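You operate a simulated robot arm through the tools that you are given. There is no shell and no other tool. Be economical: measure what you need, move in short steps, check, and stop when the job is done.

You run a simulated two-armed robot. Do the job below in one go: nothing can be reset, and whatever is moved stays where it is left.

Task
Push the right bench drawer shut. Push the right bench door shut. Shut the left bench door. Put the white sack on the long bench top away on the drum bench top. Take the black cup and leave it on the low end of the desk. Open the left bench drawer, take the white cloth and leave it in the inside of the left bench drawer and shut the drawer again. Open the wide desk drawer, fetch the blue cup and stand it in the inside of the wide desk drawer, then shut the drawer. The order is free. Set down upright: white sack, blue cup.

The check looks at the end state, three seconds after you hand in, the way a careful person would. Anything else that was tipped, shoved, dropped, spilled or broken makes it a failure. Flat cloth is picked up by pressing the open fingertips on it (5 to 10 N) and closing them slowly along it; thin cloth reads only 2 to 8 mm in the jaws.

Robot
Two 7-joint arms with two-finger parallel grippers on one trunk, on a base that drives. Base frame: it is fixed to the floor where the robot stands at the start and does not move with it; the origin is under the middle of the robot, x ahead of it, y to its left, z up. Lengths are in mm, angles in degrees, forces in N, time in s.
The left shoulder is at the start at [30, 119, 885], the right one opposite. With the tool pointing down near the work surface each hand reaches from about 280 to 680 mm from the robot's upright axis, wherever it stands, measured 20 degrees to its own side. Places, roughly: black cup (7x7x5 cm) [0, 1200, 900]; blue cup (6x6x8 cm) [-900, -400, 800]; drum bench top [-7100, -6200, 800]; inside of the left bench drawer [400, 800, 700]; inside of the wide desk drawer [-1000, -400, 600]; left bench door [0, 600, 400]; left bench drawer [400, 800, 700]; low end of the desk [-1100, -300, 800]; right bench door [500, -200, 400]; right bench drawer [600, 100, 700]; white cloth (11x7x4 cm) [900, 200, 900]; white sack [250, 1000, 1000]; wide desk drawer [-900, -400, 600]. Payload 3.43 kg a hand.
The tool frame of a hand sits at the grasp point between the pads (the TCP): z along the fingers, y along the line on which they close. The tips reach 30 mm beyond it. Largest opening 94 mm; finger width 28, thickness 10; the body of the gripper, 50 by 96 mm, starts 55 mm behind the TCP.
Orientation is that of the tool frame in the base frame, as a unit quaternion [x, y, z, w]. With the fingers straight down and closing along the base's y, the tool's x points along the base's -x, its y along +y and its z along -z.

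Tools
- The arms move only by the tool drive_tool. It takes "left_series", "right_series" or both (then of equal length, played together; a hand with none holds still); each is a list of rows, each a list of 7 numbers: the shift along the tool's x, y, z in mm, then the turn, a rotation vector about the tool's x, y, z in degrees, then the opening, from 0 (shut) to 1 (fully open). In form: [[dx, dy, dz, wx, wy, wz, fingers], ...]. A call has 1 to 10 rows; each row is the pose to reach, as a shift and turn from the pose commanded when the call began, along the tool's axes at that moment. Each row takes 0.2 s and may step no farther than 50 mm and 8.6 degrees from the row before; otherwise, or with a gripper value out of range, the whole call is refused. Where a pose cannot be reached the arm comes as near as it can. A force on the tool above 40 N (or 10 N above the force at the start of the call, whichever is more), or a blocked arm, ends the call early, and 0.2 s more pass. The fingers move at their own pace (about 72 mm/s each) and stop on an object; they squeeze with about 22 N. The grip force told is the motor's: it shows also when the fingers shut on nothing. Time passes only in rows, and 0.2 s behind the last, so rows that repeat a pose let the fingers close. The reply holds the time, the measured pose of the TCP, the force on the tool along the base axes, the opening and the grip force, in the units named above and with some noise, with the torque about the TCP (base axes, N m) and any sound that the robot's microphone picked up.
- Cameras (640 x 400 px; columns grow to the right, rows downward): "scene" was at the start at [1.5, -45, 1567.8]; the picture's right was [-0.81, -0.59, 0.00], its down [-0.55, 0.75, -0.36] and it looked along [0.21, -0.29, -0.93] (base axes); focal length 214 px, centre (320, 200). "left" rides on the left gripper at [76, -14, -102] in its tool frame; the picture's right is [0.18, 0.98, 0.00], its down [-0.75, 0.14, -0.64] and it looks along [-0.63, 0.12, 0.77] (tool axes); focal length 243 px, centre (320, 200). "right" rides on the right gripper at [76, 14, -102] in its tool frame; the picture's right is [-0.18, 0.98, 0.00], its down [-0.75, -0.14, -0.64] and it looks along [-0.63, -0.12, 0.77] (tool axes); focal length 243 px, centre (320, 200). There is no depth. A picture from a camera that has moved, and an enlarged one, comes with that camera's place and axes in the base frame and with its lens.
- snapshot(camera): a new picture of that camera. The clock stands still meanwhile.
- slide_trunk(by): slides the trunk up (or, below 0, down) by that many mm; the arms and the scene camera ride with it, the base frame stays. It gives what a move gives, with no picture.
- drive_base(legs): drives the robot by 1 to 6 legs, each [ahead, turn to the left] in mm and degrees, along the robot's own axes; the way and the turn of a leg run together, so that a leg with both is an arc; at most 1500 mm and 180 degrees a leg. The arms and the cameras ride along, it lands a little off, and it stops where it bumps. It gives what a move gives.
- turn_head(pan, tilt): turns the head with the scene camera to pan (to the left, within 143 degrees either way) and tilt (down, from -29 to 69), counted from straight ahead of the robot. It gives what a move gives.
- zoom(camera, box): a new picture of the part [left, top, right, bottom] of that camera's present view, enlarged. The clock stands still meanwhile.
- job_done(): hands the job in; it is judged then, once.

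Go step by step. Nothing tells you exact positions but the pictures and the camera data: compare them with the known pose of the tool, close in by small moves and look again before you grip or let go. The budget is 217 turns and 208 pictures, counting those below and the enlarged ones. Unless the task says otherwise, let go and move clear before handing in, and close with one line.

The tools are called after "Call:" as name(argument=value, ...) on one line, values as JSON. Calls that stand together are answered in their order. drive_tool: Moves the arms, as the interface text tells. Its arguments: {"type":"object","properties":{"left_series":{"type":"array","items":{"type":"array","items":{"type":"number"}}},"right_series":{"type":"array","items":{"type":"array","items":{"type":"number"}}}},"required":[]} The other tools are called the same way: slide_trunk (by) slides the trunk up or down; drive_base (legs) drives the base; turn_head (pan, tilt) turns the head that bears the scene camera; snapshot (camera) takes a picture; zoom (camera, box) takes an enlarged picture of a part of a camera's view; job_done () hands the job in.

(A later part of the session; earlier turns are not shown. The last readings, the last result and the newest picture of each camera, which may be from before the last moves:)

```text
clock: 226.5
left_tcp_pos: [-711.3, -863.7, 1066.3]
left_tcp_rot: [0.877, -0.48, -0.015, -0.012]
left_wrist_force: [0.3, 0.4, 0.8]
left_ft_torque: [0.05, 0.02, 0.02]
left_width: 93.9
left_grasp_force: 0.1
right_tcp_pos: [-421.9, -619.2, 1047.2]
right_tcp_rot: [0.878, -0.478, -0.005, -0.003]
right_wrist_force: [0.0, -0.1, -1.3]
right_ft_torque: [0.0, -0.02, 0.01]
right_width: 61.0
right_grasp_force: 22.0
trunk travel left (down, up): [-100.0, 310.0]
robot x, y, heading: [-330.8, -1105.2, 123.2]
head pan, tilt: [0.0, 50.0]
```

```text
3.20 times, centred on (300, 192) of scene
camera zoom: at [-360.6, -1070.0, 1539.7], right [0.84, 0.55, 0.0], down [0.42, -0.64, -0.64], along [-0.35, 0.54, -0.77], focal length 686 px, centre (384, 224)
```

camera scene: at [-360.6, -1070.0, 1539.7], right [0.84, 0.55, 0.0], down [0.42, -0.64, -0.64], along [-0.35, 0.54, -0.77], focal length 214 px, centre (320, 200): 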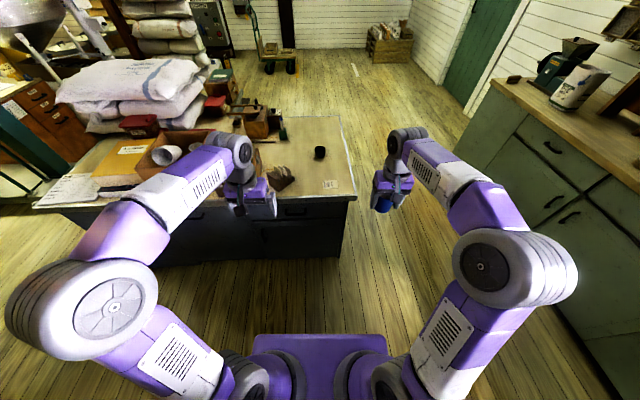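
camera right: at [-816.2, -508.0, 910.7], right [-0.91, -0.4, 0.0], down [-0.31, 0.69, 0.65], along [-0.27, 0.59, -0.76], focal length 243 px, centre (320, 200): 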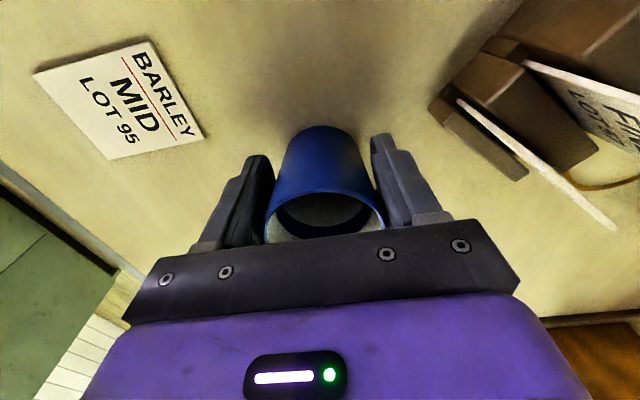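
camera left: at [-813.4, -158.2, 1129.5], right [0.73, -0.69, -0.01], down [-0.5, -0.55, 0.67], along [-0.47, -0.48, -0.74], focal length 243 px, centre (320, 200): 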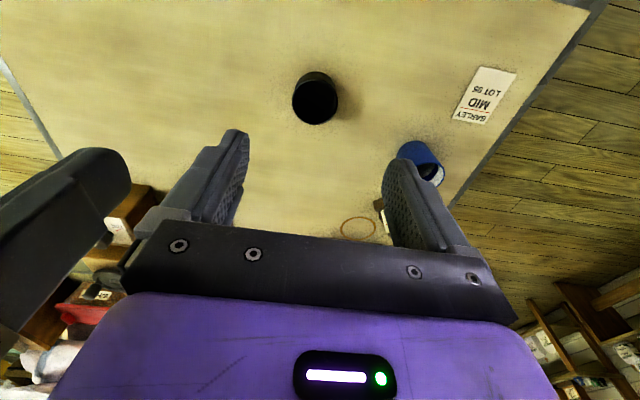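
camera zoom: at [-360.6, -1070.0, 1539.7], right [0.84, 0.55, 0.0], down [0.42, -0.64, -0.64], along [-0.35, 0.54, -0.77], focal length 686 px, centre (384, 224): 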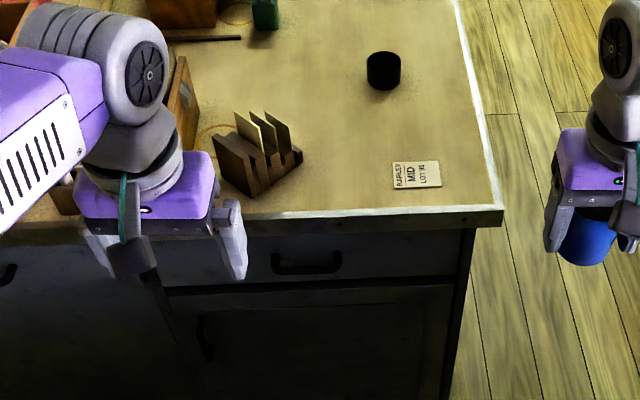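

Handle refined to about [-826,-583,640]. Lower trunk, then orient the left tool (pitch 45°, fingers closing vertically).

Call:
slide_trunk(by=-100)

Call:
drive_tool(left_series=[[-15, -2, 20, 0, -8, 0, 1], [-30, -5, 40, 0, -16, 0, 1], [-45, -7, 60, 0, -24, 0, 1], [-60, -10, 80, 0, -32, 0, 1], [-75, -12, 100, 0, -40, 0, 1], [-90, -15, 120, 0, -48, 0, 1], [-105, -17, 140, 0, -50, 0, 1], [-120, -20, 160, 0, -50, 0, 1], [-135, -22, 170, 0, -50, 0, 1], [-135, -22, 170, 0, -50, 0, 1]])

Call:
drive_tool(left_series=[[0, 0, 0, 0, 0, 8.5, 1], [0, 0, 0, 0, 0, 17, 1], [0, 0, 0, 0, 0, 25.5, 1], [0, 0, 0, 0, 0, 34, 1], [0, 0, 0, 0, 0, 42.5, 1], [0, 0, 0, 0, 0, 51, 1], [0, 0, 0, 0, 0, 59.5, 1], [0, 0, 0, 0, 0, 68, 1], [0, 0, 0, 0, 0, 76.5, 1], [0, 0, 0, 0, 0, 85, 1]])

Call:
snapshot(camera="left")

Call:
snapshot(camera="scene")

```text
clock: 227.8
left_tcp_pos: [-712.3, -864.7, 965.5]
left_tcp_rot: [0.877, -0.48, -0.016, -0.012]
left_wrist_force: [-0.5, 0.2, -0.8]
left_ft_torque: [0.02, 0.01, 0.0]
left_width: 94.0
left_grasp_force: 0.1
right_tcp_pos: [-421.7, -619.7, 946.7]
right_tcp_rot: [0.879, -0.477, -0.006, -0.003]
right_wrist_force: [-0.3, 0.0, 0.1]
right_ft_torque: [0.05, -0.04, -0.01]
right_width: 61.0
right_grasp_force: 21.8
trunk travel left (down, up): [0.0, 410.0]
robot x, y, heading: [-331.8, -1108.4, 123.2]
head pan, tilt: [0.0, 50.0]
```

```text
clock: 230.0
left_tcp_pos: [-768.6, -733.6, 801.0]
left_tcp_rot: [0.787, -0.431, -0.385, -0.215]
left_wrist_force: [1.0, 0.1, 0.2]
left_ft_torque: [-0.03, -0.02, 0.0]
left_width: 94.0
left_grasp_force: 0.0
left hand out of reach, approached as far as the arm can: row 6
right_tcp_pos: [-421.2, -618.9, 945.7]
right_tcp_rot: [0.879, -0.478, -0.006, -0.002]
right_wrist_force: [-1.2, 0.2, -0.5]
right_ft_torque: [0.02, -0.02, -0.02]
right_width: 60.8
right_grasp_force: 21.9
trunk travel left (down, up): [0.0, 410.0]
robot x, y, heading: [-335.3, -1108.9, 123.4]
head pan, tilt: [0.0, 50.0]
```

```text
clock: 232.2
left_tcp_pos: [-769.6, -732.2, 801.4]
left_tcp_rot: [-0.289, 0.85, 0.427, -0.105]
left_wrist_force: [0.4, -0.2, 0.4]
left_ft_torque: [0.02, 0.03, 0.0]
left_width: 93.9
left_grasp_force: 0.1
right_tcp_pos: [-420.2, -619.1, 947.0]
right_tcp_rot: [0.878, -0.478, -0.005, -0.003]
right_wrist_force: [-0.3, 0.6, 0.2]
right_ft_torque: [-0.01, 0.01, -0.01]
right_width: 60.5
right_grasp_force: 22.1
trunk travel left (down, up): [0.0, 410.0]
robot x, y, heading: [-332.0, -1108.1, 123.5]
head pan, tilt: [0.0, 50.0]
```

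```text
100 pictures are left
camera left: at [-782.5, -851.9, 848.4], right [-0.55, 0.35, 0.76], down [0.83, 0.07, 0.56], along [0.14, 0.93, -0.33], focal length 243 px, centre (320, 200)
```

left: 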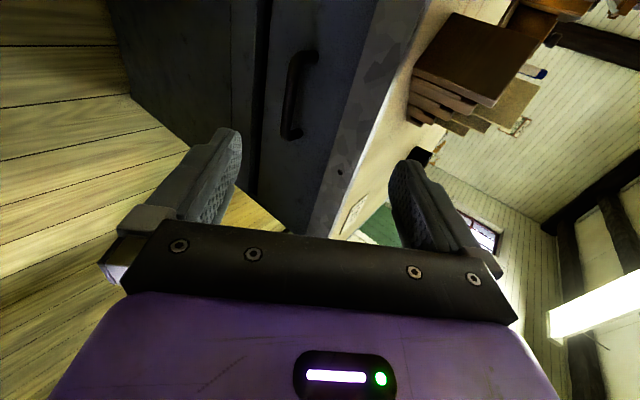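

```text
99 pictures are left
camera scene: at [-360.4, -1069.9, 1439.7], right [0.84, 0.55, 0.0], down [0.42, -0.64, -0.64], along [-0.35, 0.54, -0.77], focal length 214 px, centre (320, 200)
```

scene: 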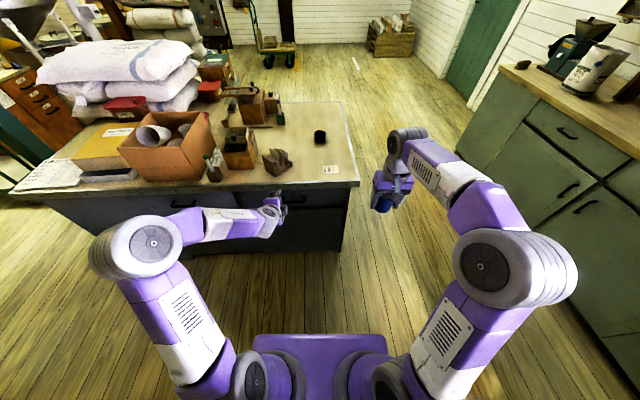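

Orientation reached cleanly. Move to pre-grasp in front of the handle, reducing pitch.

Call:
drive_tool(left_series=[[-9, -15, 41, -6, 0, 0, 0.6], [-18, -31, 82, -12, 0, 0, 0.6], [-27, -46, 124, -12, 0, 0, 0.6]])

Call:
snapshot(camera="left")

```text
clock: 233.0
left_tcp_pos: [-781.9, -653.5, 692.4]
left_tcp_rot: [-0.278, 0.8, 0.514, -0.133]
left_wrist_force: [0.3, -0.2, -0.2]
left_ft_torque: [0.01, 0.03, 0.0]
left_width: 56.5
left_grasp_force: 0.2
right_tcp_pos: [-420.1, -619.4, 947.3]
right_tcp_rot: [0.878, -0.478, -0.005, -0.003]
right_wrist_force: [0.0, -0.1, -1.0]
right_ft_torque: [0.02, 0.01, -0.01]
right_width: 60.7
right_grasp_force: 21.3
trunk travel left (down, up): [0.0, 410.0]
robot x, y, heading: [-333.4, -1109.9, 123.2]
head pan, tilt: [0.0, 50.0]
```

```text
98 pictures are left
camera left: at [-787.4, -779.5, 717.4], right [-0.45, 0.2, 0.87], down [0.89, 0.0, 0.46], along [0.09, 0.98, -0.18], focal length 243 px, centre (320, 200)
```

left: 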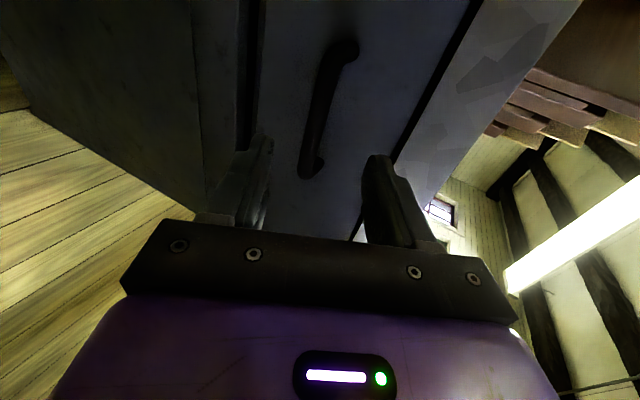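

Call:
drive_tool(left_series=[[0, 1, 28, 0, 0, 0, 0.5], [0, 2, 56, 0, 0, 0, 0.5]])

Call:
snapshot(camera="left")

```text
clock: 233.6
left_tcp_pos: [-810.5, -612.5, 668.1]
left_tcp_rot: [-0.277, 0.801, 0.514, -0.132]
left_wrist_force: [0.9, 0.8, -0.6]
left_ft_torque: [-0.01, 0.0, 0.0]
left_width: 46.8
left_grasp_force: 0.0
right_tcp_pos: [-420.7, -618.2, 946.6]
right_tcp_rot: [0.878, -0.479, -0.005, -0.003]
right_wrist_force: [0.2, -0.9, -1.1]
right_ft_torque: [-0.02, 0.02, 0.0]
right_width: 60.7
right_grasp_force: 22.0
trunk travel left (down, up): [0.0, 410.0]
robot x, y, heading: [-332.3, -1106.6, 123.6]
head pan, tilt: [0.0, 50.0]
```

```text
97 pictures are left
camera left: at [-816.6, -737.6, 694.6], right [-0.45, 0.2, 0.87], down [0.89, 0.0, 0.46], along [0.09, 0.98, -0.18], focal length 243 px, centre (320, 200)
```

left: 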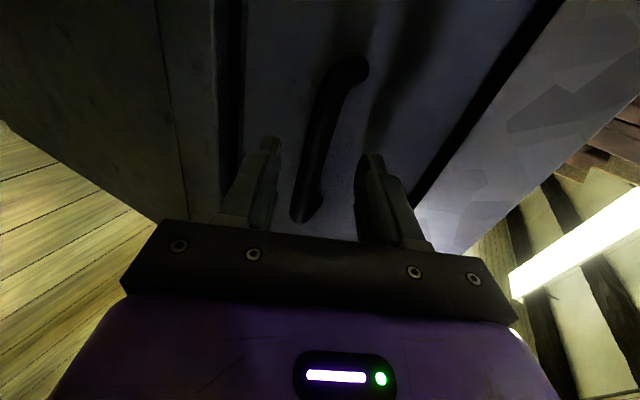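

Call:
drive_tool(left_series=[[0, 0, 12, 0, 0, 0, 0.5], [0, 0, 24, 0, 0, 0, 0.45], [0, 0, 24, 0, 0, 0, 0.2], [0, 0, 24, 0, 0, 0, 0], [0, 0, 24, 0, 0, 0, 0]])

Call:
snapshot(camera="left")

```text
clock: 234.2
left_tcp_pos: [-815.3, -605.4, 667.5]
left_tcp_rot: [-0.279, 0.799, 0.516, -0.133]
left_wrist_force: [16.8, -30.2, 16.2]
left_ft_torque: [0.9, 0.63, 0.51]
left_width: 41.8
left_grasp_force: 0.1
right_tcp_pos: [-419.2, -623.4, 947.7]
right_tcp_rot: [0.878, -0.478, -0.007, -0.004]
right_wrist_force: [0.4, -0.6, -1.0]
right_ft_torque: [-0.01, 0.0, -0.01]
right_width: 60.5
right_grasp_force: 22.1
trunk travel left (down, up): [0.0, 410.0]
robot x, y, heading: [-341.5, -1112.0, 123.4]
head pan, tilt: [0.0, 50.0]
stopped in row 2 (left hand): the force on the tool passed its limit at 52 N (the readings are from after the stop); the commanded pose is now the measured one
```

```text
96 pictures are left
camera left: at [-821.3, -730.3, 692.4], right [-0.45, 0.2, 0.87], down [0.89, 0.0, 0.46], along [0.09, 0.98, -0.18], focal length 243 px, centre (320, 200)
```

left: 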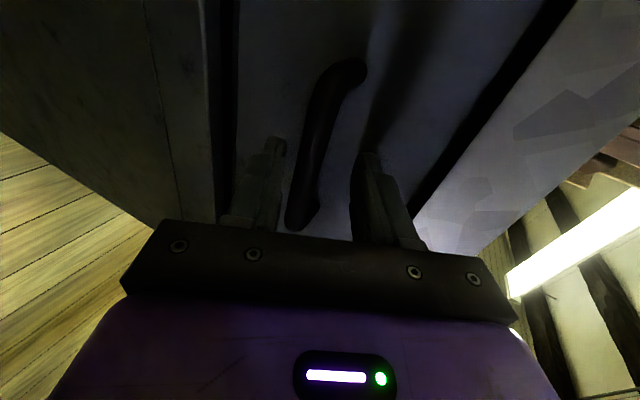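

Fingertip touches the drawer front; bar is between fingers. Close.

Call:
drive_tool(left_series=[[0, 0, -2, 0, 0, 0, 0.3], [0, 0, 0, 0, 0, 0, 0.15], [0, 0, 0, 0, 0, 0, 0], [0, 0, 0, 0, 0, 0, 0]])

```text
clock: 235.2
left_tcp_pos: [-815.6, -603.2, 657.3]
left_tcp_rot: [-0.278, 0.803, 0.511, -0.131]
left_wrist_force: [10.0, -13.5, -15.6]
left_ft_torque: [-0.76, 0.78, -0.54]
left_width: 16.1
left_grasp_force: 45.3
right_tcp_pos: [-420.7, -619.9, 945.3]
right_tcp_rot: [0.878, -0.478, -0.005, -0.003]
right_wrist_force: [-0.9, -0.6, -0.6]
right_ft_torque: [0.0, -0.04, 0.0]
right_width: 60.5
right_grasp_force: 22.5
trunk travel left (down, up): [0.0, 410.0]
robot x, y, heading: [-332.5, -1110.3, 123.6]
head pan, tilt: [0.0, 50.0]
```

Gripped. Pull the drawer by driving back 220 mm.

Call:
drive_base(legs=[[-220, 0]])

Call:
snapshot(camera="scene")

```text
clock: 236.8
left_tcp_pos: [-694.4, -770.3, 658.4]
left_tcp_rot: [-0.268, 0.807, 0.512, -0.124]
left_wrist_force: [0.8, -1.1, 0.7]
left_ft_torque: [-0.81, 0.97, -0.38]
left_width: 15.1
left_grasp_force: 44.9
right_tcp_pos: [-307.8, -790.3, 947.3]
right_tcp_rot: [0.879, -0.478, -0.006, -0.002]
right_wrist_force: [0.0, -0.7, -1.0]
right_ft_torque: [0.02, 0.02, 0.02]
right_width: 60.2
right_grasp_force: 22.1
trunk travel left (down, up): [0.0, 410.0]
robot x, y, heading: [-220.1, -1276.9, 123.4]
head pan, tilt: [0.0, 50.0]
stopped in leg 1: the force on the tool passed its limit at 41 N (the readings are from after the stop); the commanded pose is now the measured one
```

```text
95 pictures are left
camera scene: at [-247.2, -1241.0, 1439.9], right [0.84, 0.55, 0.0], down [0.42, -0.64, -0.64], along [-0.35, 0.54, -0.77], focal length 214 px, centre (320, 200)
```

scene: 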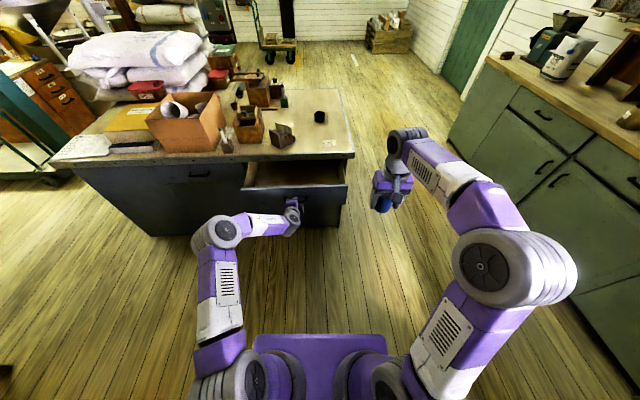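

Drawer open ~205 mm. Release and retract the left hand up and back.

Call:
drive_tool(left_series=[[0, 0, 0, 0, 0, 0, 0.45], [0, 0, 0, 0, 0, 0, 0.45], [0, -8, -35, 0, 0, 0, 0.45], [0, -25, -75, 0, 0, 0, 0.45], [0, -35, -115, 0, 0, 0, 0.45], [0, 0, -145, 0, 0, 0, 0.45], [10, 40, -165, 0, 0, 0, 0.45], [20, 80, -185, 0, 0, 0, 0.45], [30, 120, -205, 0, 0, 0, 0.45], [40, 160, -225, 0, 0, 0, 0.45]])

Call:
snapshot(camera="scene")

```text
clock: 239.0
left_tcp_pos: [-668.2, -912.5, 900.4]
left_tcp_rot: [-0.272, 0.806, 0.511, -0.122]
left_wrist_force: [-0.3, -0.1, 0.5]
left_ft_torque: [0.01, 0.01, 0.05]
left_width: 42.3
left_grasp_force: 0.1
left hand out of reach, approached as far as the arm can: row 3, 4, 5
right_tcp_pos: [-308.9, -791.2, 947.0]
right_tcp_rot: [0.878, -0.478, -0.005, -0.002]
right_wrist_force: [0.1, 0.2, -0.7]
right_ft_torque: [-0.01, 0.02, -0.01]
right_width: 60.5
right_grasp_force: 21.9
trunk travel left (down, up): [0.0, 410.0]
robot x, y, heading: [-222.3, -1281.5, 123.4]
head pan, tilt: [0.0, 50.0]
```

```text
94 pictures are left
camera scene: at [-246.8, -1241.5, 1439.8], right [0.84, 0.55, 0.0], down [0.42, -0.64, -0.64], along [-0.35, 0.54, -0.77], focal length 214 px, centre (320, 200)
```

scene: 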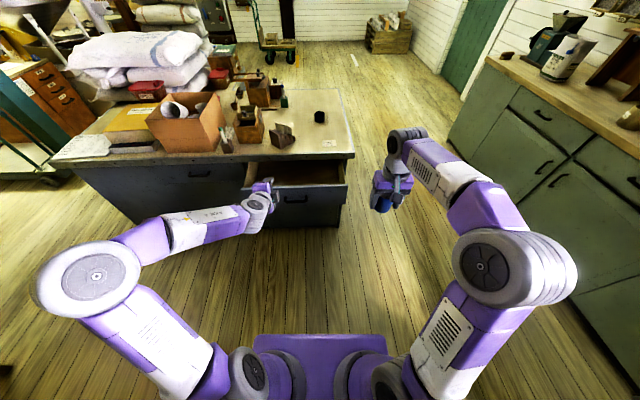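

Drive forward 270 mm, move the cup over the drawer's right part.

Call:
drive_base(legs=[[270, 1]])

Call:
drive_tool(right_series=[[-20, 30, 0, 0, 0, 0, 0.3], [-40, 60, 0, 0, 0, 0, 0.3], [-60, 90, 0, 0, 0, 0, 0.3], [-80, 120, 0, 0, 0, 0, 0.3], [-100, 140, 0, 0, 0, 0, 0.3]])

Call:
turn_head(pan=0, tilt=60)

Call:
snapshot(camera="scene")

Call:
snapshot(camera="right")

```text
clock: 240.9
left_tcp_pos: [-827.2, -697.4, 898.7]
left_tcp_rot: [-0.28, 0.804, 0.509, -0.129]
left_wrist_force: [-0.3, 0.6, -0.2]
left_ft_torque: [0.0, 0.01, -0.02]
left_width: 42.2
left_grasp_force: 0.1
right_tcp_pos: [-470.4, -566.7, 947.0]
right_tcp_rot: [0.883, -0.468, -0.006, -0.003]
right_wrist_force: [0.2, 0.3, -0.3]
right_ft_torque: [-0.03, 0.01, 0.02]
right_width: 60.7
right_grasp_force: 22.1
trunk travel left (down, up): [0.0, 410.0]
robot x, y, heading: [-372.1, -1054.7, 124.5]
head pan, tilt: [0.0, 50.0]
```

```text
clock: 242.1
left_tcp_pos: [-826.9, -696.9, 898.8]
left_tcp_rot: [-0.28, 0.803, 0.51, -0.129]
left_wrist_force: [1.2, 0.1, 0.2]
left_ft_torque: [-0.02, 0.01, 0.0]
left_width: 42.4
left_grasp_force: 0.0
right_tcp_pos: [-646.5, -565.0, 949.8]
right_tcp_rot: [0.883, -0.469, -0.006, -0.002]
right_wrist_force: [-0.4, 0.1, -1.2]
right_ft_torque: [-0.01, 0.0, -0.02]
right_width: 60.7
right_grasp_force: 21.7
trunk travel left (down, up): [0.0, 410.0]
robot x, y, heading: [-373.8, -1056.9, 124.3]
head pan, tilt: [0.0, 50.0]
```

```text
clock: 242.8
left_tcp_pos: [-828.7, -697.8, 898.1]
left_tcp_rot: [-0.28, 0.803, 0.511, -0.129]
left_wrist_force: [0.3, -0.4, 0.2]
left_ft_torque: [-0.01, -0.02, -0.05]
left_width: 42.3
left_grasp_force: 0.0
right_tcp_pos: [-645.3, -566.7, 948.6]
right_tcp_rot: [0.884, -0.468, -0.006, -0.002]
right_wrist_force: [-0.3, 0.0, -1.2]
right_ft_torque: [-0.04, -0.01, -0.02]
right_width: 60.5
right_grasp_force: 22.4
trunk travel left (down, up): [0.0, 410.0]
robot x, y, heading: [-369.9, -1057.6, 124.7]
head pan, tilt: [0.0, 60.0]
```

```text
93 pictures are left
camera scene: at [-393.5, -1025.2, 1427.2], right [0.82, 0.57, 0.0], down [0.49, -0.71, -0.5], along [-0.28, 0.41, -0.87], focal length 214 px, centre (320, 200)
```

scene: 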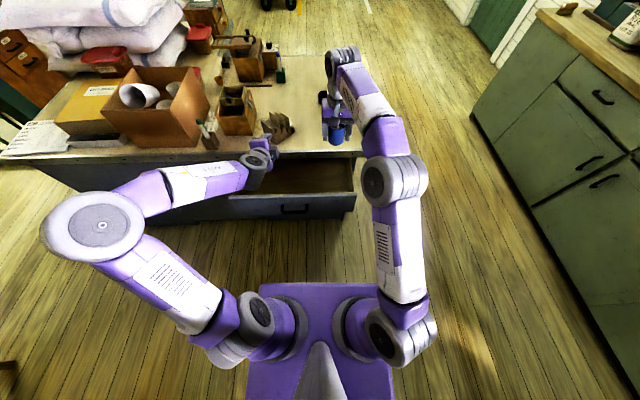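

```text
92 pictures are left
camera right: at [-613.5, -637.5, 1051.7], right [-0.92, -0.4, 0.0], down [-0.3, 0.7, 0.65], along [-0.26, 0.6, -0.76], focal length 243 px, centre (320, 200)
```

right: 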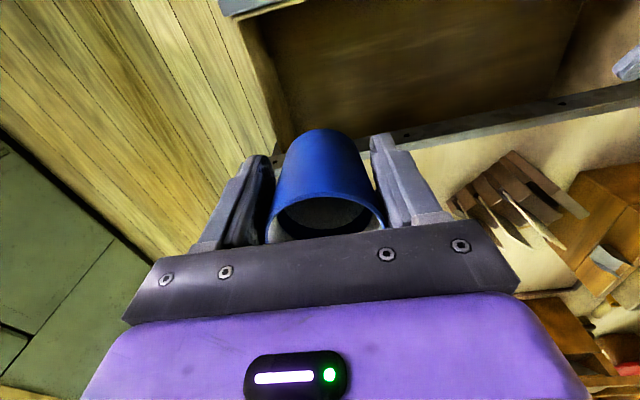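

The cup is above the drawer's interior. Descend.

Call:
drive_tool(right_series=[[-5, 0, 40, 0, 0, 0, 0.3], [-10, 0, 80, 0, 0, 0, 0.3], [-15, 0, 120, 0, 0, 0, 0.3], [-15, 0, 160, 0, 0, 0, 0.3], [-15, 0, 200, 0, 0, 0, 0.3], [-15, 0, 240, 0, 0, 0, 0.3]])

Call:
snapshot(camera="right")

Call:
snapshot(camera="scene")

```text
clock: 244.2
left_tcp_pos: [-828.1, -697.8, 898.5]
left_tcp_rot: [-0.279, 0.804, 0.51, -0.128]
left_wrist_force: [0.0, 0.4, -1.4]
left_ft_torque: [0.0, 0.01, 0.0]
left_width: 42.4
left_grasp_force: 0.1
right_tcp_pos: [-650.5, -548.6, 707.4]
right_tcp_rot: [0.883, -0.469, -0.006, -0.002]
right_wrist_force: [0.2, -0.4, -0.7]
right_ft_torque: [0.01, -0.01, 0.01]
right_width: 60.8
right_grasp_force: 21.9
trunk travel left (down, up): [0.0, 410.0]
robot x, y, heading: [-366.8, -1053.4, 124.8]
head pan, tilt: [0.0, 60.0]
```

```text
91 pictures are left
camera right: at [-620.0, -621.5, 809.8], right [-0.92, -0.4, 0.0], down [-0.3, 0.7, 0.65], along [-0.26, 0.6, -0.76], focal length 243 px, centre (320, 200)
```

right: 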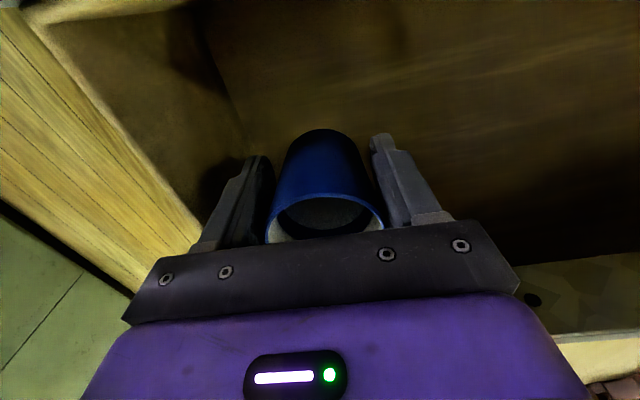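

```text
90 pictures are left
camera scene: at [-393.6, -1025.0, 1427.2], right [0.82, 0.57, 0.0], down [0.49, -0.71, -0.5], along [-0.28, 0.41, -0.87], focal length 214 px, centre (320, 200)
```

scene: 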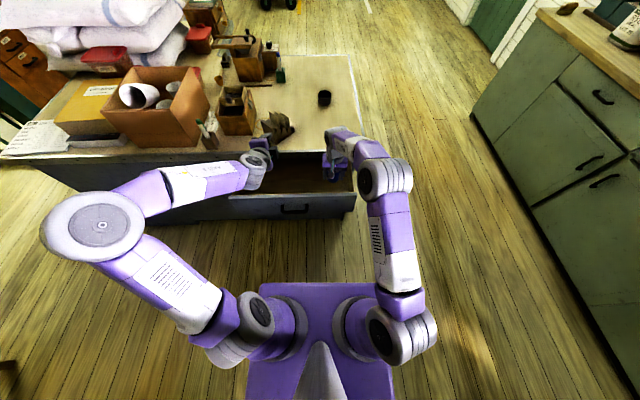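

Call:
drive_tool(right_series=[[0, 25, 15, 0, 0, 0, 0.3], [0, 30, 35, 0, 0, 0, 0.3], [0, 30, 50, 0, 0, 0, 0.3], [0, 30, 58, 0, 0, 0, 0.3], [0, 30, 64, 0, 0, 0, 0.3], [0, 30, 70, 0, 0, 0, 0.3]])

Call:
snapshot(camera="right")

```text
clock: 245.7
left_tcp_pos: [-828.0, -697.2, 897.9]
left_tcp_rot: [-0.28, 0.803, 0.511, -0.129]
left_wrist_force: [-0.1, -0.8, 0.0]
left_ft_torque: [0.01, 0.02, -0.04]
left_width: 42.3
left_grasp_force: 0.0
right_tcp_pos: [-677.4, -564.9, 636.9]
right_tcp_rot: [0.883, -0.469, -0.006, -0.002]
right_wrist_force: [-0.1, 0.5, -0.4]
right_ft_torque: [-0.06, 0.01, 0.0]
right_width: 60.6
right_grasp_force: 21.6
trunk travel left (down, up): [0.0, 410.0]
robot x, y, heading: [-369.7, -1056.2, 124.5]
head pan, tilt: [0.0, 60.0]
```

```text
89 pictures are left
camera right: at [-645.9, -636.7, 740.4], right [-0.92, -0.4, 0.0], down [-0.3, 0.7, 0.65], along [-0.26, 0.6, -0.76], focal length 243 px, centre (320, 200)
```

right: 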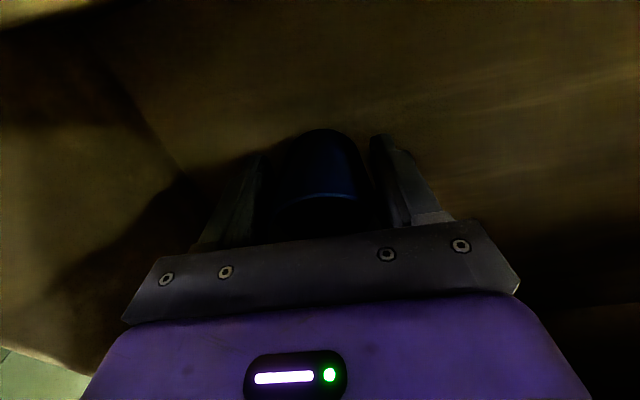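

Call:
drive_tool(right_series=[[0, 0, 3, 0, 0, 0, 0.3], [0, 0, 6, 0, 0, 0, 0.3], [0, 0, 9, 0, 0, 0, 0.3], [0, 0, 12, 0, 0, 0, 0.3], [0, 0, 15, 0, 0, 0, 0.3], [0, 0, 18, 0, 0, 0, 0.3], [0, 0, 21, 0, 0, 0, 0.3], [0, 0, 24, 0, 0, 0, 0.3]])

```text
clock: 247.4
left_tcp_pos: [-826.1, -698.9, 900.8]
left_tcp_rot: [-0.279, 0.803, 0.511, -0.129]
left_wrist_force: [-0.1, 0.3, -0.5]
left_ft_torque: [0.01, 0.02, 0.03]
left_width: 42.1
left_grasp_force: 0.0
right_tcp_pos: [-677.6, -564.0, 617.5]
right_tcp_rot: [0.884, -0.468, -0.007, -0.004]
right_wrist_force: [4.2, 1.3, 24.4]
right_ft_torque: [0.13, -0.74, 0.05]
right_width: 60.7
right_grasp_force: 21.8
trunk travel left (down, up): [0.0, 410.0]
robot x, y, heading: [-374.2, -1054.0, 124.4]
head pan, tilt: [0.0, 60.0]
```

Contact with the drawer floor. Release and lift straight out.

Call:
drive_tool(right_series=[[0, 0, 20, 0, 0, 0, 0.6], [0, 0, 20, 0, 0, 0, 0.85], [0, 0, 20, 0, 0, 0, 0.85], [0, 0, 0, 0, 0, 0, 0.85], [0, 0, -40, 0, 0, 0, 0.85], [0, 0, -80, 0, 0, 0, 0.85], [0, 0, -125, 0, 0, 0, 0.85], [0, 0, -170, 0, 0, 0, 0.85], [0, 0, -215, 0, 0, 0, 0.85], [0, 0, -260, 0, 0, 0, 0.85]])

Call:
snapshot(camera="right")

```text
clock: 247.7
left_tcp_pos: [-827.0, -697.8, 898.1]
left_tcp_rot: [-0.28, 0.803, 0.51, -0.127]
left_wrist_force: [0.1, 0.3, 0.8]
left_ft_torque: [0.0, -0.03, -0.04]
left_width: 42.6
left_grasp_force: 0.1
right_tcp_pos: [-680.1, -560.5, 617.7]
right_tcp_rot: [0.883, -0.469, -0.012, -0.005]
right_wrist_force: [0.7, 2.1, 12.4]
right_ft_torque: [-0.41, -0.68, 0.01]
right_width: 60.3
right_grasp_force: 21.7
trunk travel left (down, up): [0.0, 410.0]
robot x, y, heading: [-374.9, -1055.2, 124.5]
head pan, tilt: [0.0, 60.0]
stopped in row 1 (right hand): the force on the tool passed its limit at 50 N (the readings are from after the stop); the commanded pose is now the measured one
```

```text
88 pictures are left
camera right: at [-647.8, -633.6, 719.0], right [-0.92, -0.4, 0.01], down [-0.3, 0.69, 0.66], along [-0.27, 0.6, -0.75], focal length 243 px, centre (320, 200)
```

right: 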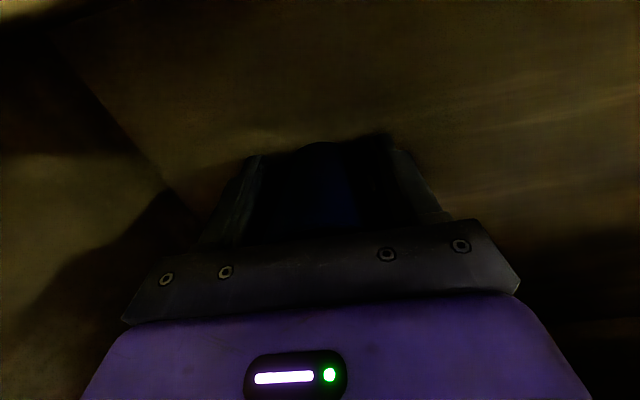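

Still holding, resting on the floor. Release now.

Call:
drive_tool(right_series=[[0, 0, 0, 0, 0, 0, 0.7], [0, 0, 0, 0, 0, 0, 0.85], [0, 0, 0, 0, 0, 0, 0.85], [0, 0, -15, 0, 0, 0, 0.85], [0, 0, -40, 0, 0, 0, 0.85], [0, 0, -80, 0, 0, 0, 0.85], [0, 0, -125, 0, 0, 0, 0.85], [0, 0, -170, 0, 0, 0, 0.85], [0, 0, -215, 0, 0, 0, 0.85], [0, 0, -260, 0, 0, 0, 0.85]])

Call:
snapshot(camera="right")

```text
clock: 249.9
left_tcp_pos: [-826.9, -698.4, 898.0]
left_tcp_rot: [-0.28, 0.803, 0.51, -0.128]
left_wrist_force: [-0.8, 0.2, -0.1]
left_ft_torque: [0.0, 0.0, -0.01]
left_width: 42.4
left_grasp_force: 0.1
right_tcp_pos: [-677.3, -567.3, 876.2]
right_tcp_rot: [0.883, -0.469, -0.009, -0.005]
right_wrist_force: [1.2, -0.2, -0.7]
right_ft_torque: [0.01, 0.02, -0.01]
right_width: 79.9
right_grasp_force: 0.0
trunk travel left (down, up): [0.0, 410.0]
robot x, y, heading: [-371.8, -1057.9, 124.4]
head pan, tilt: [0.0, 60.0]
```

```text
87 pictures are left
camera right: at [-644.8, -640.3, 978.1], right [-0.92, -0.4, 0.0], down [-0.3, 0.69, 0.66], along [-0.26, 0.6, -0.75], focal length 243 px, centre (320, 200)
```

right: 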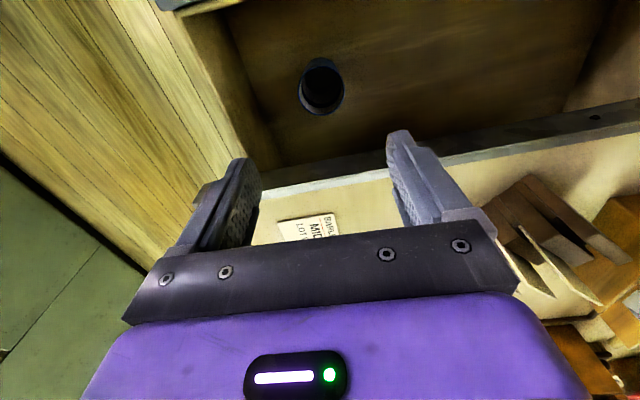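

The blue cup stands upright in the drawer. Back off and set the right hand to push the drawer closed.

Call:
drive_base(legs=[[-130, 0.5]])

Call:
drive_tool(right_series=[[40, 0, 0, 0, -8, 0, 0], [80, 0, 0, 0, -16, 0, 0], [100, 0, 20, 0, -24, 0, 0], [100, 0, 60, 0, -32, 0, 0], [100, 0, 105, 0, -40, 0, 0], [100, 0, 150, 0, -45, 0, 0], [100, 0, 195, 0, -45, 0, 0], [100, 0, 240, 0, -45, 0, 0]])

Call:
snapshot(camera="right")

Call:
snapshot(camera="scene")

```text
clock: 251.2
left_tcp_pos: [-757.2, -809.2, 898.9]
left_tcp_rot: [-0.284, 0.802, 0.509, -0.131]
left_wrist_force: [0.7, -0.2, 0.6]
left_ft_torque: [0.0, 0.0, 0.01]
left_width: 42.4
left_grasp_force: 0.0
right_tcp_pos: [-608.2, -677.4, 875.6]
right_tcp_rot: [0.885, -0.465, -0.01, -0.004]
right_wrist_force: [-0.1, -0.1, 0.4]
right_ft_torque: [-0.02, -0.01, 0.0]
right_width: 80.0
right_grasp_force: 0.0
trunk travel left (down, up): [0.0, 410.0]
robot x, y, heading: [-300.9, -1163.4, 124.7]
head pan, tilt: [0.0, 60.0]
```

```text
clock: 253.0
left_tcp_pos: [-757.6, -808.8, 898.5]
left_tcp_rot: [-0.283, 0.802, 0.51, -0.13]
left_wrist_force: [-0.2, 0.0, -0.6]
left_ft_torque: [0.0, 0.0, -0.03]
left_width: 42.3
left_grasp_force: 0.1
right_tcp_pos: [-553.7, -754.5, 634.9]
right_tcp_rot: [0.815, -0.426, -0.349, -0.181]
right_wrist_force: [-1.1, -0.4, -0.4]
right_ft_torque: [0.0, 0.01, 0.0]
right_width: 0.4
right_grasp_force: 21.8
trunk travel left (down, up): [0.0, 410.0]
robot x, y, heading: [-300.7, -1162.6, 124.9]
head pan, tilt: [0.0, 60.0]
```

```text
86 pictures are left
camera right: at [-493.9, -867.8, 651.9], right [-0.88, -0.46, 0.13], down [0.08, 0.13, 0.99], along [-0.47, 0.88, -0.07], focal length 243 px, centre (320, 200)
```

right: 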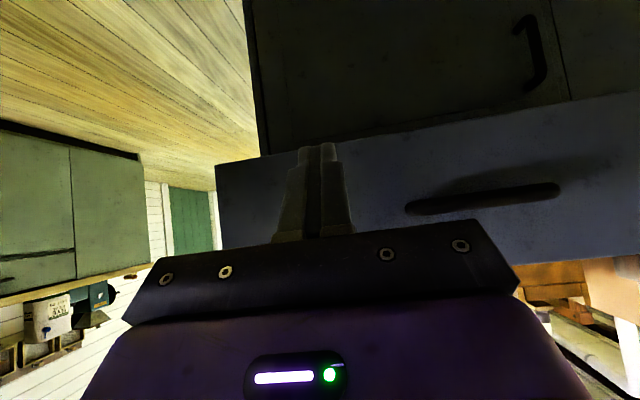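

```text
85 pictures are left
camera scene: at [-319.8, -1131.6, 1427.2], right [0.82, 0.58, 0.0], down [0.5, -0.71, -0.5], along [-0.29, 0.41, -0.87], focal length 214 px, centre (320, 200)
```

scene: 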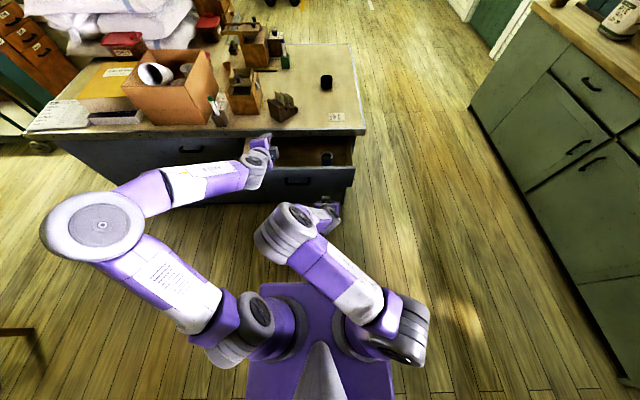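

Push the drawer closed smoothly.

Call:
drive_tool(right_series=[[-25, 0, 5, 0, 0, 0, 0], [-45, 0, 25, 0, 0, 0, 0], [-60, 0, 40, 0, 0, 0, 0], [-75, 0, 55, 0, 0, 0, 0], [-90, 0, 70, 0, 0, 0, 0], [-105, 0, 85, 0, 0, 0, 0], [-120, 0, 100, 0, 0, 0, 0], [-135, 0, 115, 0, 0, 0, 0], [-150, 0, 130, 0, 0, 0, 0], [-165, 0, 145, 0, 0, 0, 0]])

Call:
snapshot(camera="scene")

```text
clock: 255.2
left_tcp_pos: [-756.9, -808.4, 898.4]
left_tcp_rot: [-0.283, 0.802, 0.509, -0.131]
left_wrist_force: [0.5, 1.0, 0.9]
left_ft_torque: [0.03, 0.01, 0.0]
left_width: 42.4
left_grasp_force: 0.1
right_tcp_pos: [-681.4, -574.8, 652.4]
right_tcp_rot: [0.815, -0.427, -0.347, -0.181]
right_wrist_force: [0.1, 0.7, 1.0]
right_ft_torque: [-0.01, 0.0, 0.01]
right_width: 0.0
right_grasp_force: 21.9
trunk travel left (down, up): [0.0, 410.0]
robot x, y, heading: [-299.5, -1160.6, 125.1]
head pan, tilt: [0.0, 60.0]
```

```text
84 pictures are left
camera scene: at [-319.8, -1131.6, 1427.2], right [0.82, 0.58, 0.0], down [0.5, -0.71, -0.5], along [-0.29, 0.41, -0.87], focal length 214 px, centre (320, 200)
```

scene: 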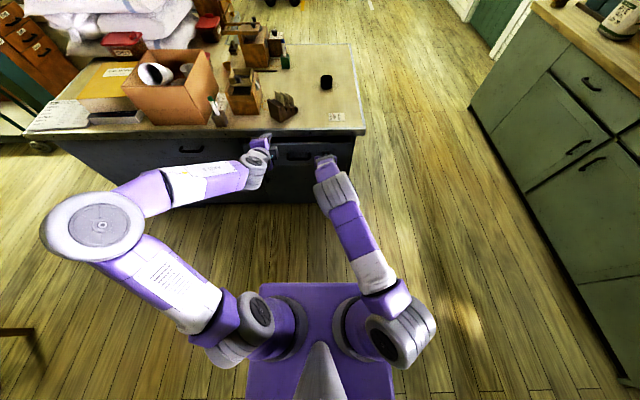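

Call:
drive_tool(right_series=[[-14, 0, 14, 0, 0, 0, 0], [-26, 0, 26, 0, 0, 0, 0], [-36, 0, 36, 0, 0, 0, 0], [-42, 0, 42, 0, 0, 0, 0], [-48, 0, 48, 0, 0, 0, 0], [-54, 0, 54, 0, 0, 0, 0], [-60, 0, 60, 0, 0, 0, 0]])

Call:
zoom(camera="scene", box=[200, 60, 400, 220])

```text
clock: 256.5
left_tcp_pos: [-755.1, -810.6, 900.0]
left_tcp_rot: [-0.283, 0.801, 0.51, -0.131]
left_wrist_force: [-0.2, -0.4, 0.1]
left_ft_torque: [0.03, -0.02, 0.01]
left_width: 42.3
left_grasp_force: 0.0
right_tcp_pos: [-717.1, -521.5, 652.4]
right_tcp_rot: [0.817, -0.429, -0.342, -0.18]
right_wrist_force: [14.3, -15.7, 7.8]
right_ft_torque: [0.06, -0.02, -0.03]
right_width: 0.1
right_grasp_force: 22.1
trunk travel left (down, up): [0.0, 410.0]
robot x, y, heading: [-297.7, -1161.0, 125.2]
head pan, tilt: [0.0, 60.0]
stopped in row 6 (right hand): the force on the tool passed its limit at 49 N (the readings are from after the stop); the commanded pose is now the measured one
```

```text
2.50 times, centred on (300, 140) of scene
camera zoom: at [-317.3, -1134.9, 1427.4], right [0.82, 0.57, 0.0], down [0.5, -0.71, -0.5], along [-0.29, 0.41, -0.86], focal length 536 px, centre (370, 350)
```

zoom: 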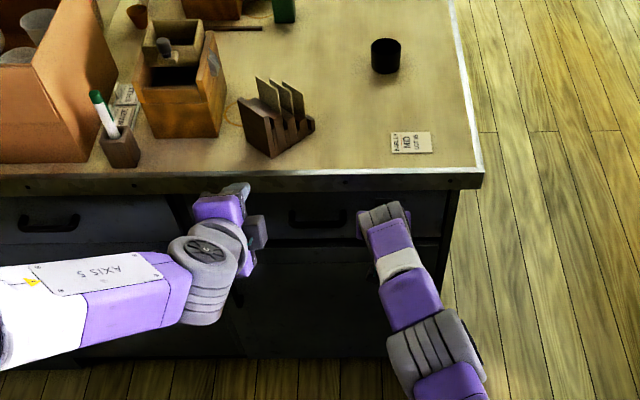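

Desk drawer is shut. Retract the right hand and unwind the left wrist.

Call:
drive_tool(right_series=[[30, 0, -30, 0, 0, 0, 0], [60, 0, -60, 0, 0, 0, 0], [90, 0, -90, 0, 0, 0, 0], [110, 0, -120, 0, 0, 0, 0], [85, 0, -150, 0, 8, 0, 0.5], [50, 0, -185, 0, 16, 0, 1], [15, 0, -220, 0, 24, 0, 1], [-20, 0, -255, 0, 32, 0, 1], [-55, 0, -290, 0, 40, 0, 1], [-80, 0, -320, 0, 45, 0, 1]], left_series=[[5, 10, -10, 0, 0, -8.5, 1], [10, 20, -20, 0, 0, -17, 1], [15, 30, -30, 0, 0, -25.5, 1], [20, 40, -40, 0, 0, -34, 1], [25, 50, -50, 0, 0, -42.5, 1], [30, 60, -60, 0, 0, -51, 1], [35, 60, -70, 0, 0, -59.5, 1], [40, 60, -80, 0, 0, -68, 1], [40, 60, -80, 0, 0, -76.5, 1], [40, 60, -80, 0, 0, -85, 1]])

Call:
drive_tool(left_series=[[0, 0, 0, 0, 8, 0, 1], [0, 0, 0, 0, 16, 0, 1], [0, 0, 0, 0, 24, 0, 1], [0, 0, 0, 0, 32, 0, 1], [0, 0, 0, 0, 40, 0, 1], [0, 0, 0, 0, 48, 0, 1], [0, 0, 0, 0, 56, 0, 1], [0, 0, 0, 0, 62, 0, 1]])

Call:
slide_trunk(by=300)

Call:
snapshot(camera="scene")

```text
clock: 258.7
left_tcp_pos: [-767.7, -872.5, 985.3]
left_tcp_rot: [0.751, -0.398, -0.464, -0.248]
left_wrist_force: [-0.1, -0.2, 0.4]
left_ft_torque: [-0.01, 0.0, 0.01]
left_width: 94.0
left_grasp_force: 0.1
right_tcp_pos: [-616.8, -666.1, 922.1]
right_tcp_rot: [0.885, -0.465, -0.012, -0.007]
right_wrist_force: [0.0, 0.1, 0.6]
right_ft_torque: [0.02, 0.0, 0.0]
right_width: 94.2
right_grasp_force: 0.1
right hand out of reach, approached as far as the arm can: row 10
trunk travel left (down, up): [0.0, 410.0]
robot x, y, heading: [-299.3, -1164.3, 125.2]
head pan, tilt: [0.0, 60.0]
```

```text
clock: 260.5
left_tcp_pos: [-768.8, -873.4, 985.0]
left_tcp_rot: [0.883, -0.47, -0.009, -0.006]
left_wrist_force: [-0.4, -0.6, 0.7]
left_ft_torque: [0.02, -0.01, -0.01]
left_width: 94.1
left_grasp_force: 0.0
left hand out of reach, approached as far as the arm can: row 1
right_tcp_pos: [-616.3, -665.7, 923.0]
right_tcp_rot: [0.886, -0.464, -0.013, -0.007]
right_wrist_force: [0.5, -0.4, -0.2]
right_ft_torque: [0.02, 0.04, -0.01]
right_width: 94.2
right_grasp_force: 0.2
trunk travel left (down, up): [0.0, 410.0]
robot x, y, heading: [-297.2, -1155.4, 124.9]
head pan, tilt: [0.0, 60.0]
```

```text
clock: 263.5
left_tcp_pos: [-769.3, -873.3, 1284.7]
left_tcp_rot: [0.883, -0.469, -0.01, -0.006]
left_wrist_force: [-1.3, 0.5, -0.8]
left_ft_torque: [0.02, 0.02, -0.02]
left_width: 94.2
left_grasp_force: 0.0
right_tcp_pos: [-616.4, -665.6, 1223.7]
right_tcp_rot: [0.885, -0.465, -0.013, -0.006]
right_wrist_force: [-0.2, -0.1, -0.4]
right_ft_torque: [0.0, 0.01, -0.02]
right_width: 93.9
right_grasp_force: 0.0
trunk travel left (down, up): [-300.0, 110.0]
robot x, y, heading: [-296.5, -1164.8, 125.0]
head pan, tilt: [0.0, 60.0]
```

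```text
82 pictures are left
camera scene: at [-319.6, -1132.0, 1727.1], right [0.82, 0.58, 0.0], down [0.5, -0.71, -0.5], along [-0.29, 0.41, -0.87], focal length 214 px, centre (320, 200)
```

scene: 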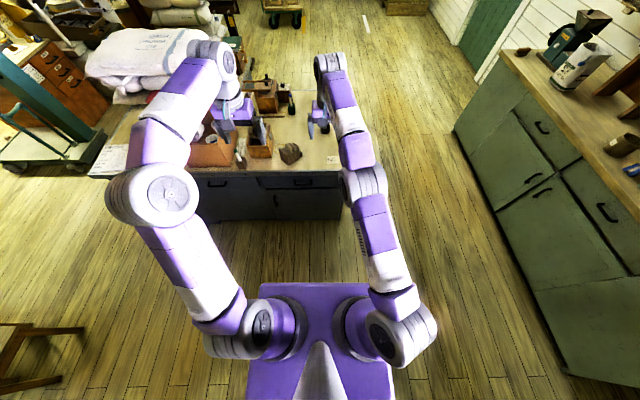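

Drive back to the bench in front of the sack.

Call:
drive_base(legs=[[-40, 0], [0, -90], [810, 0], [0, 90], [1480, 0], [0, -90]])

Call:
turn_head(pan=0, tilt=45)

Call:
snapshot(camera="scene")

```text
clock: 286.8
left_tcp_pos: [-144.3, 949.7, 1286.1]
left_tcp_rot: [-0.287, 0.958, 0.003, 0.012]
left_wrist_force: [0.2, 0.0, -0.8]
left_ft_torque: [-0.02, 0.0, 0.0]
left_width: 94.1
left_grasp_force: 0.1
right_tcp_pos: [61.7, 795.5, 1223.5]
right_tcp_rot: [-0.294, 0.956, 0.004, 0.014]
right_wrist_force: [0.3, 0.3, -0.3]
right_ft_torque: [0.01, 0.05, -0.05]
right_width: 94.2
right_grasp_force: 0.1
trunk travel left (down, up): [-300.0, 110.0]
robot x, y, heading: [-437.4, 480.8, 34.6]
head pan, tilt: [0.0, 60.0]
```

```text
clock: 287.5
left_tcp_pos: [-144.1, 948.5, 1285.4]
left_tcp_rot: [-0.289, 0.957, 0.003, 0.012]
left_wrist_force: [-0.1, -0.4, -0.6]
left_ft_torque: [0.0, -0.01, 0.02]
left_width: 94.0
left_grasp_force: 0.0
right_tcp_pos: [61.7, 796.4, 1223.5]
right_tcp_rot: [-0.294, 0.956, 0.004, 0.015]
right_wrist_force: [0.9, -0.2, -0.5]
right_ft_torque: [-0.02, 0.0, 0.0]
right_width: 94.1
right_grasp_force: 0.1
trunk travel left (down, up): [-300.0, 110.0]
robot x, y, heading: [-436.4, 481.1, 34.5]
head pan, tilt: [0.0, 45.0]
```

```text
81 pictures are left
camera scene: at [-396.2, 509.1, 1746.6], right [0.57, -0.82, 0.0], down [-0.58, -0.4, -0.71], along [0.58, 0.4, -0.71], focal length 214 px, centre (320, 200)
```

scene: 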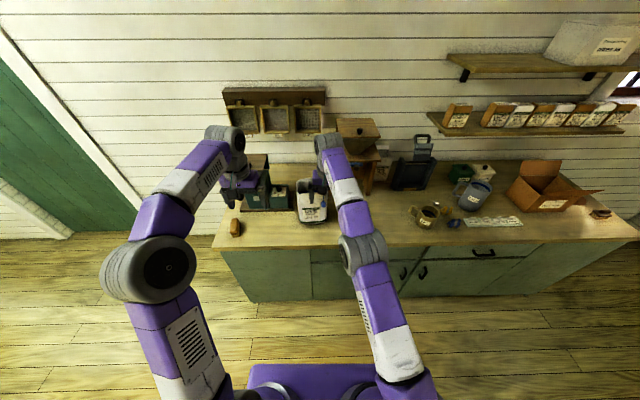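

Call:
drive_tool(right_series=[[10, -40, 0, 0, 0, 0, 1], [20, -80, 0, 0, 0, 0, 1], [30, -120, 0, 0, 0, 0, 1], [40, -160, 0, 0, 0, 0, 1], [50, -200, 0, 0, 0, 0, 1]])

Call:
zoom(camera="scene", box=[220, 120, 420, 245])

Call:
snapshot(camera="right")

```text
clock: 288.7
left_tcp_pos: [-145.1, 948.7, 1285.9]
left_tcp_rot: [-0.289, 0.957, 0.005, 0.013]
left_wrist_force: [0.2, -0.1, 0.1]
left_ft_torque: [0.01, -0.01, 0.0]
left_width: 94.3
left_grasp_force: 0.1
right_tcp_pos: [132.9, 600.6, 1221.9]
right_tcp_rot: [-0.295, 0.955, 0.006, 0.014]
right_wrist_force: [-0.1, 0.0, 1.2]
right_ft_torque: [0.01, 0.0, 0.02]
right_width: 93.9
right_grasp_force: 0.0
trunk travel left (down, up): [-300.0, 110.0]
robot x, y, heading: [-438.1, 479.4, 34.5]
head pan, tilt: [0.0, 45.0]
```

```text
3.20 times, centred on (320, 182) of scene
camera zoom: at [-395.9, 507.6, 1746.7], right [0.57, -0.82, 0.0], down [-0.58, -0.4, -0.71], along [0.58, 0.4, -0.71], focal length 686 px, centre (320, 256)
```

zoom: 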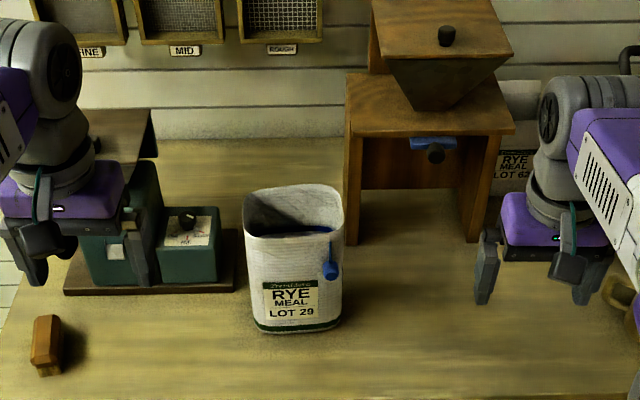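

```text
79 pictures are left
camera right: at [60.2, 568.2, 1323.3], right [-0.4, 0.92, 0.01], down [0.69, 0.29, 0.66], along [0.61, 0.27, -0.75], focal length 243 px, centre (320, 200)
```

right: 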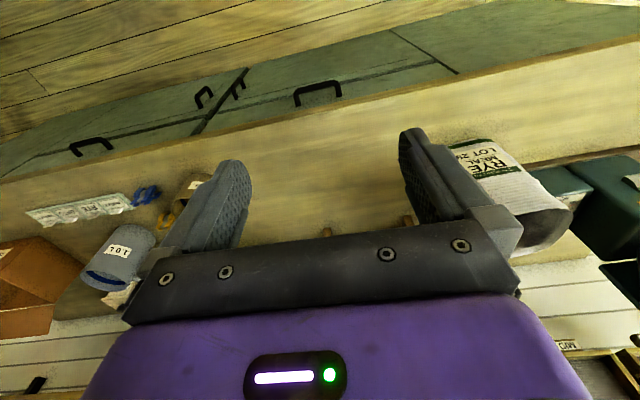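

The sack is ~148×109×226 mm, rim z≈1066, centre ≈[220,986]. Plan: pinch its left and right walls with both hands. Drive up, shifted slightly left.

Call:
drive_base(legs=[[0, 10], [228, 0], [0, -10], [30, 0]])

Call:
turn_head(pan=0, tilt=60)

Call:
zoom(camera="scene", box=[200, 60, 440, 210])

```text
clock: 292.3
left_tcp_pos: [42.1, 1125.5, 1285.6]
left_tcp_rot: [-0.287, 0.958, 0.003, 0.013]
left_wrist_force: [0.4, 0.0, 0.1]
left_ft_torque: [-0.03, 0.02, -0.02]
left_width: 94.0
left_grasp_force: 0.2
right_tcp_pos: [320.3, 778.1, 1222.5]
right_tcp_rot: [-0.293, 0.956, 0.004, 0.015]
right_wrist_force: [-0.1, -0.4, 0.4]
right_ft_torque: [-0.01, 0.03, -0.02]
right_width: 93.9
right_grasp_force: 0.1
trunk travel left (down, up): [-300.0, 110.0]
robot x, y, heading: [-249.5, 652.7, 34.6]
head pan, tilt: [0.0, 45.0]
```

```text
clock: 293.0
left_tcp_pos: [41.7, 1125.3, 1285.6]
left_tcp_rot: [-0.288, 0.958, 0.003, 0.012]
left_wrist_force: [-0.3, -1.1, 1.7]
left_ft_torque: [0.0, -0.02, 0.0]
left_width: 93.8
left_grasp_force: 0.0
right_tcp_pos: [319.8, 778.1, 1222.3]
right_tcp_rot: [-0.293, 0.956, 0.005, 0.014]
right_wrist_force: [-0.8, 0.1, -0.5]
right_ft_torque: [0.01, 0.0, -0.03]
right_width: 94.2
right_grasp_force: 0.1
trunk travel left (down, up): [-300.0, 110.0]
robot x, y, heading: [-249.4, 656.2, 34.6]
head pan, tilt: [0.0, 60.0]
```

```text
2.67 times, centred on (320, 135) of scene
camera zoom: at [-222.2, 677.0, 1727.2], right [0.57, -0.82, 0.0], down [-0.71, -0.49, -0.5], along [0.41, 0.28, -0.87], focal length 572 px, centre (320, 373)
```

zoom: 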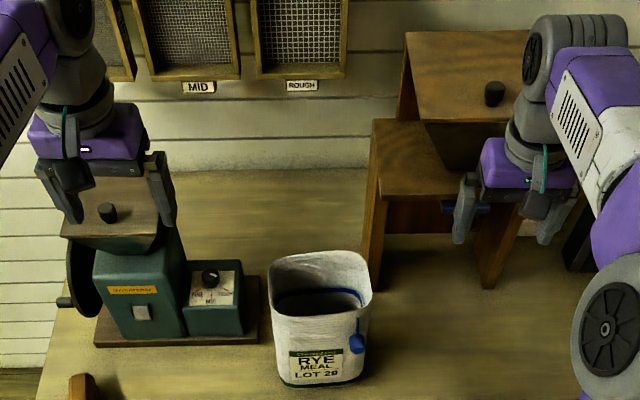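

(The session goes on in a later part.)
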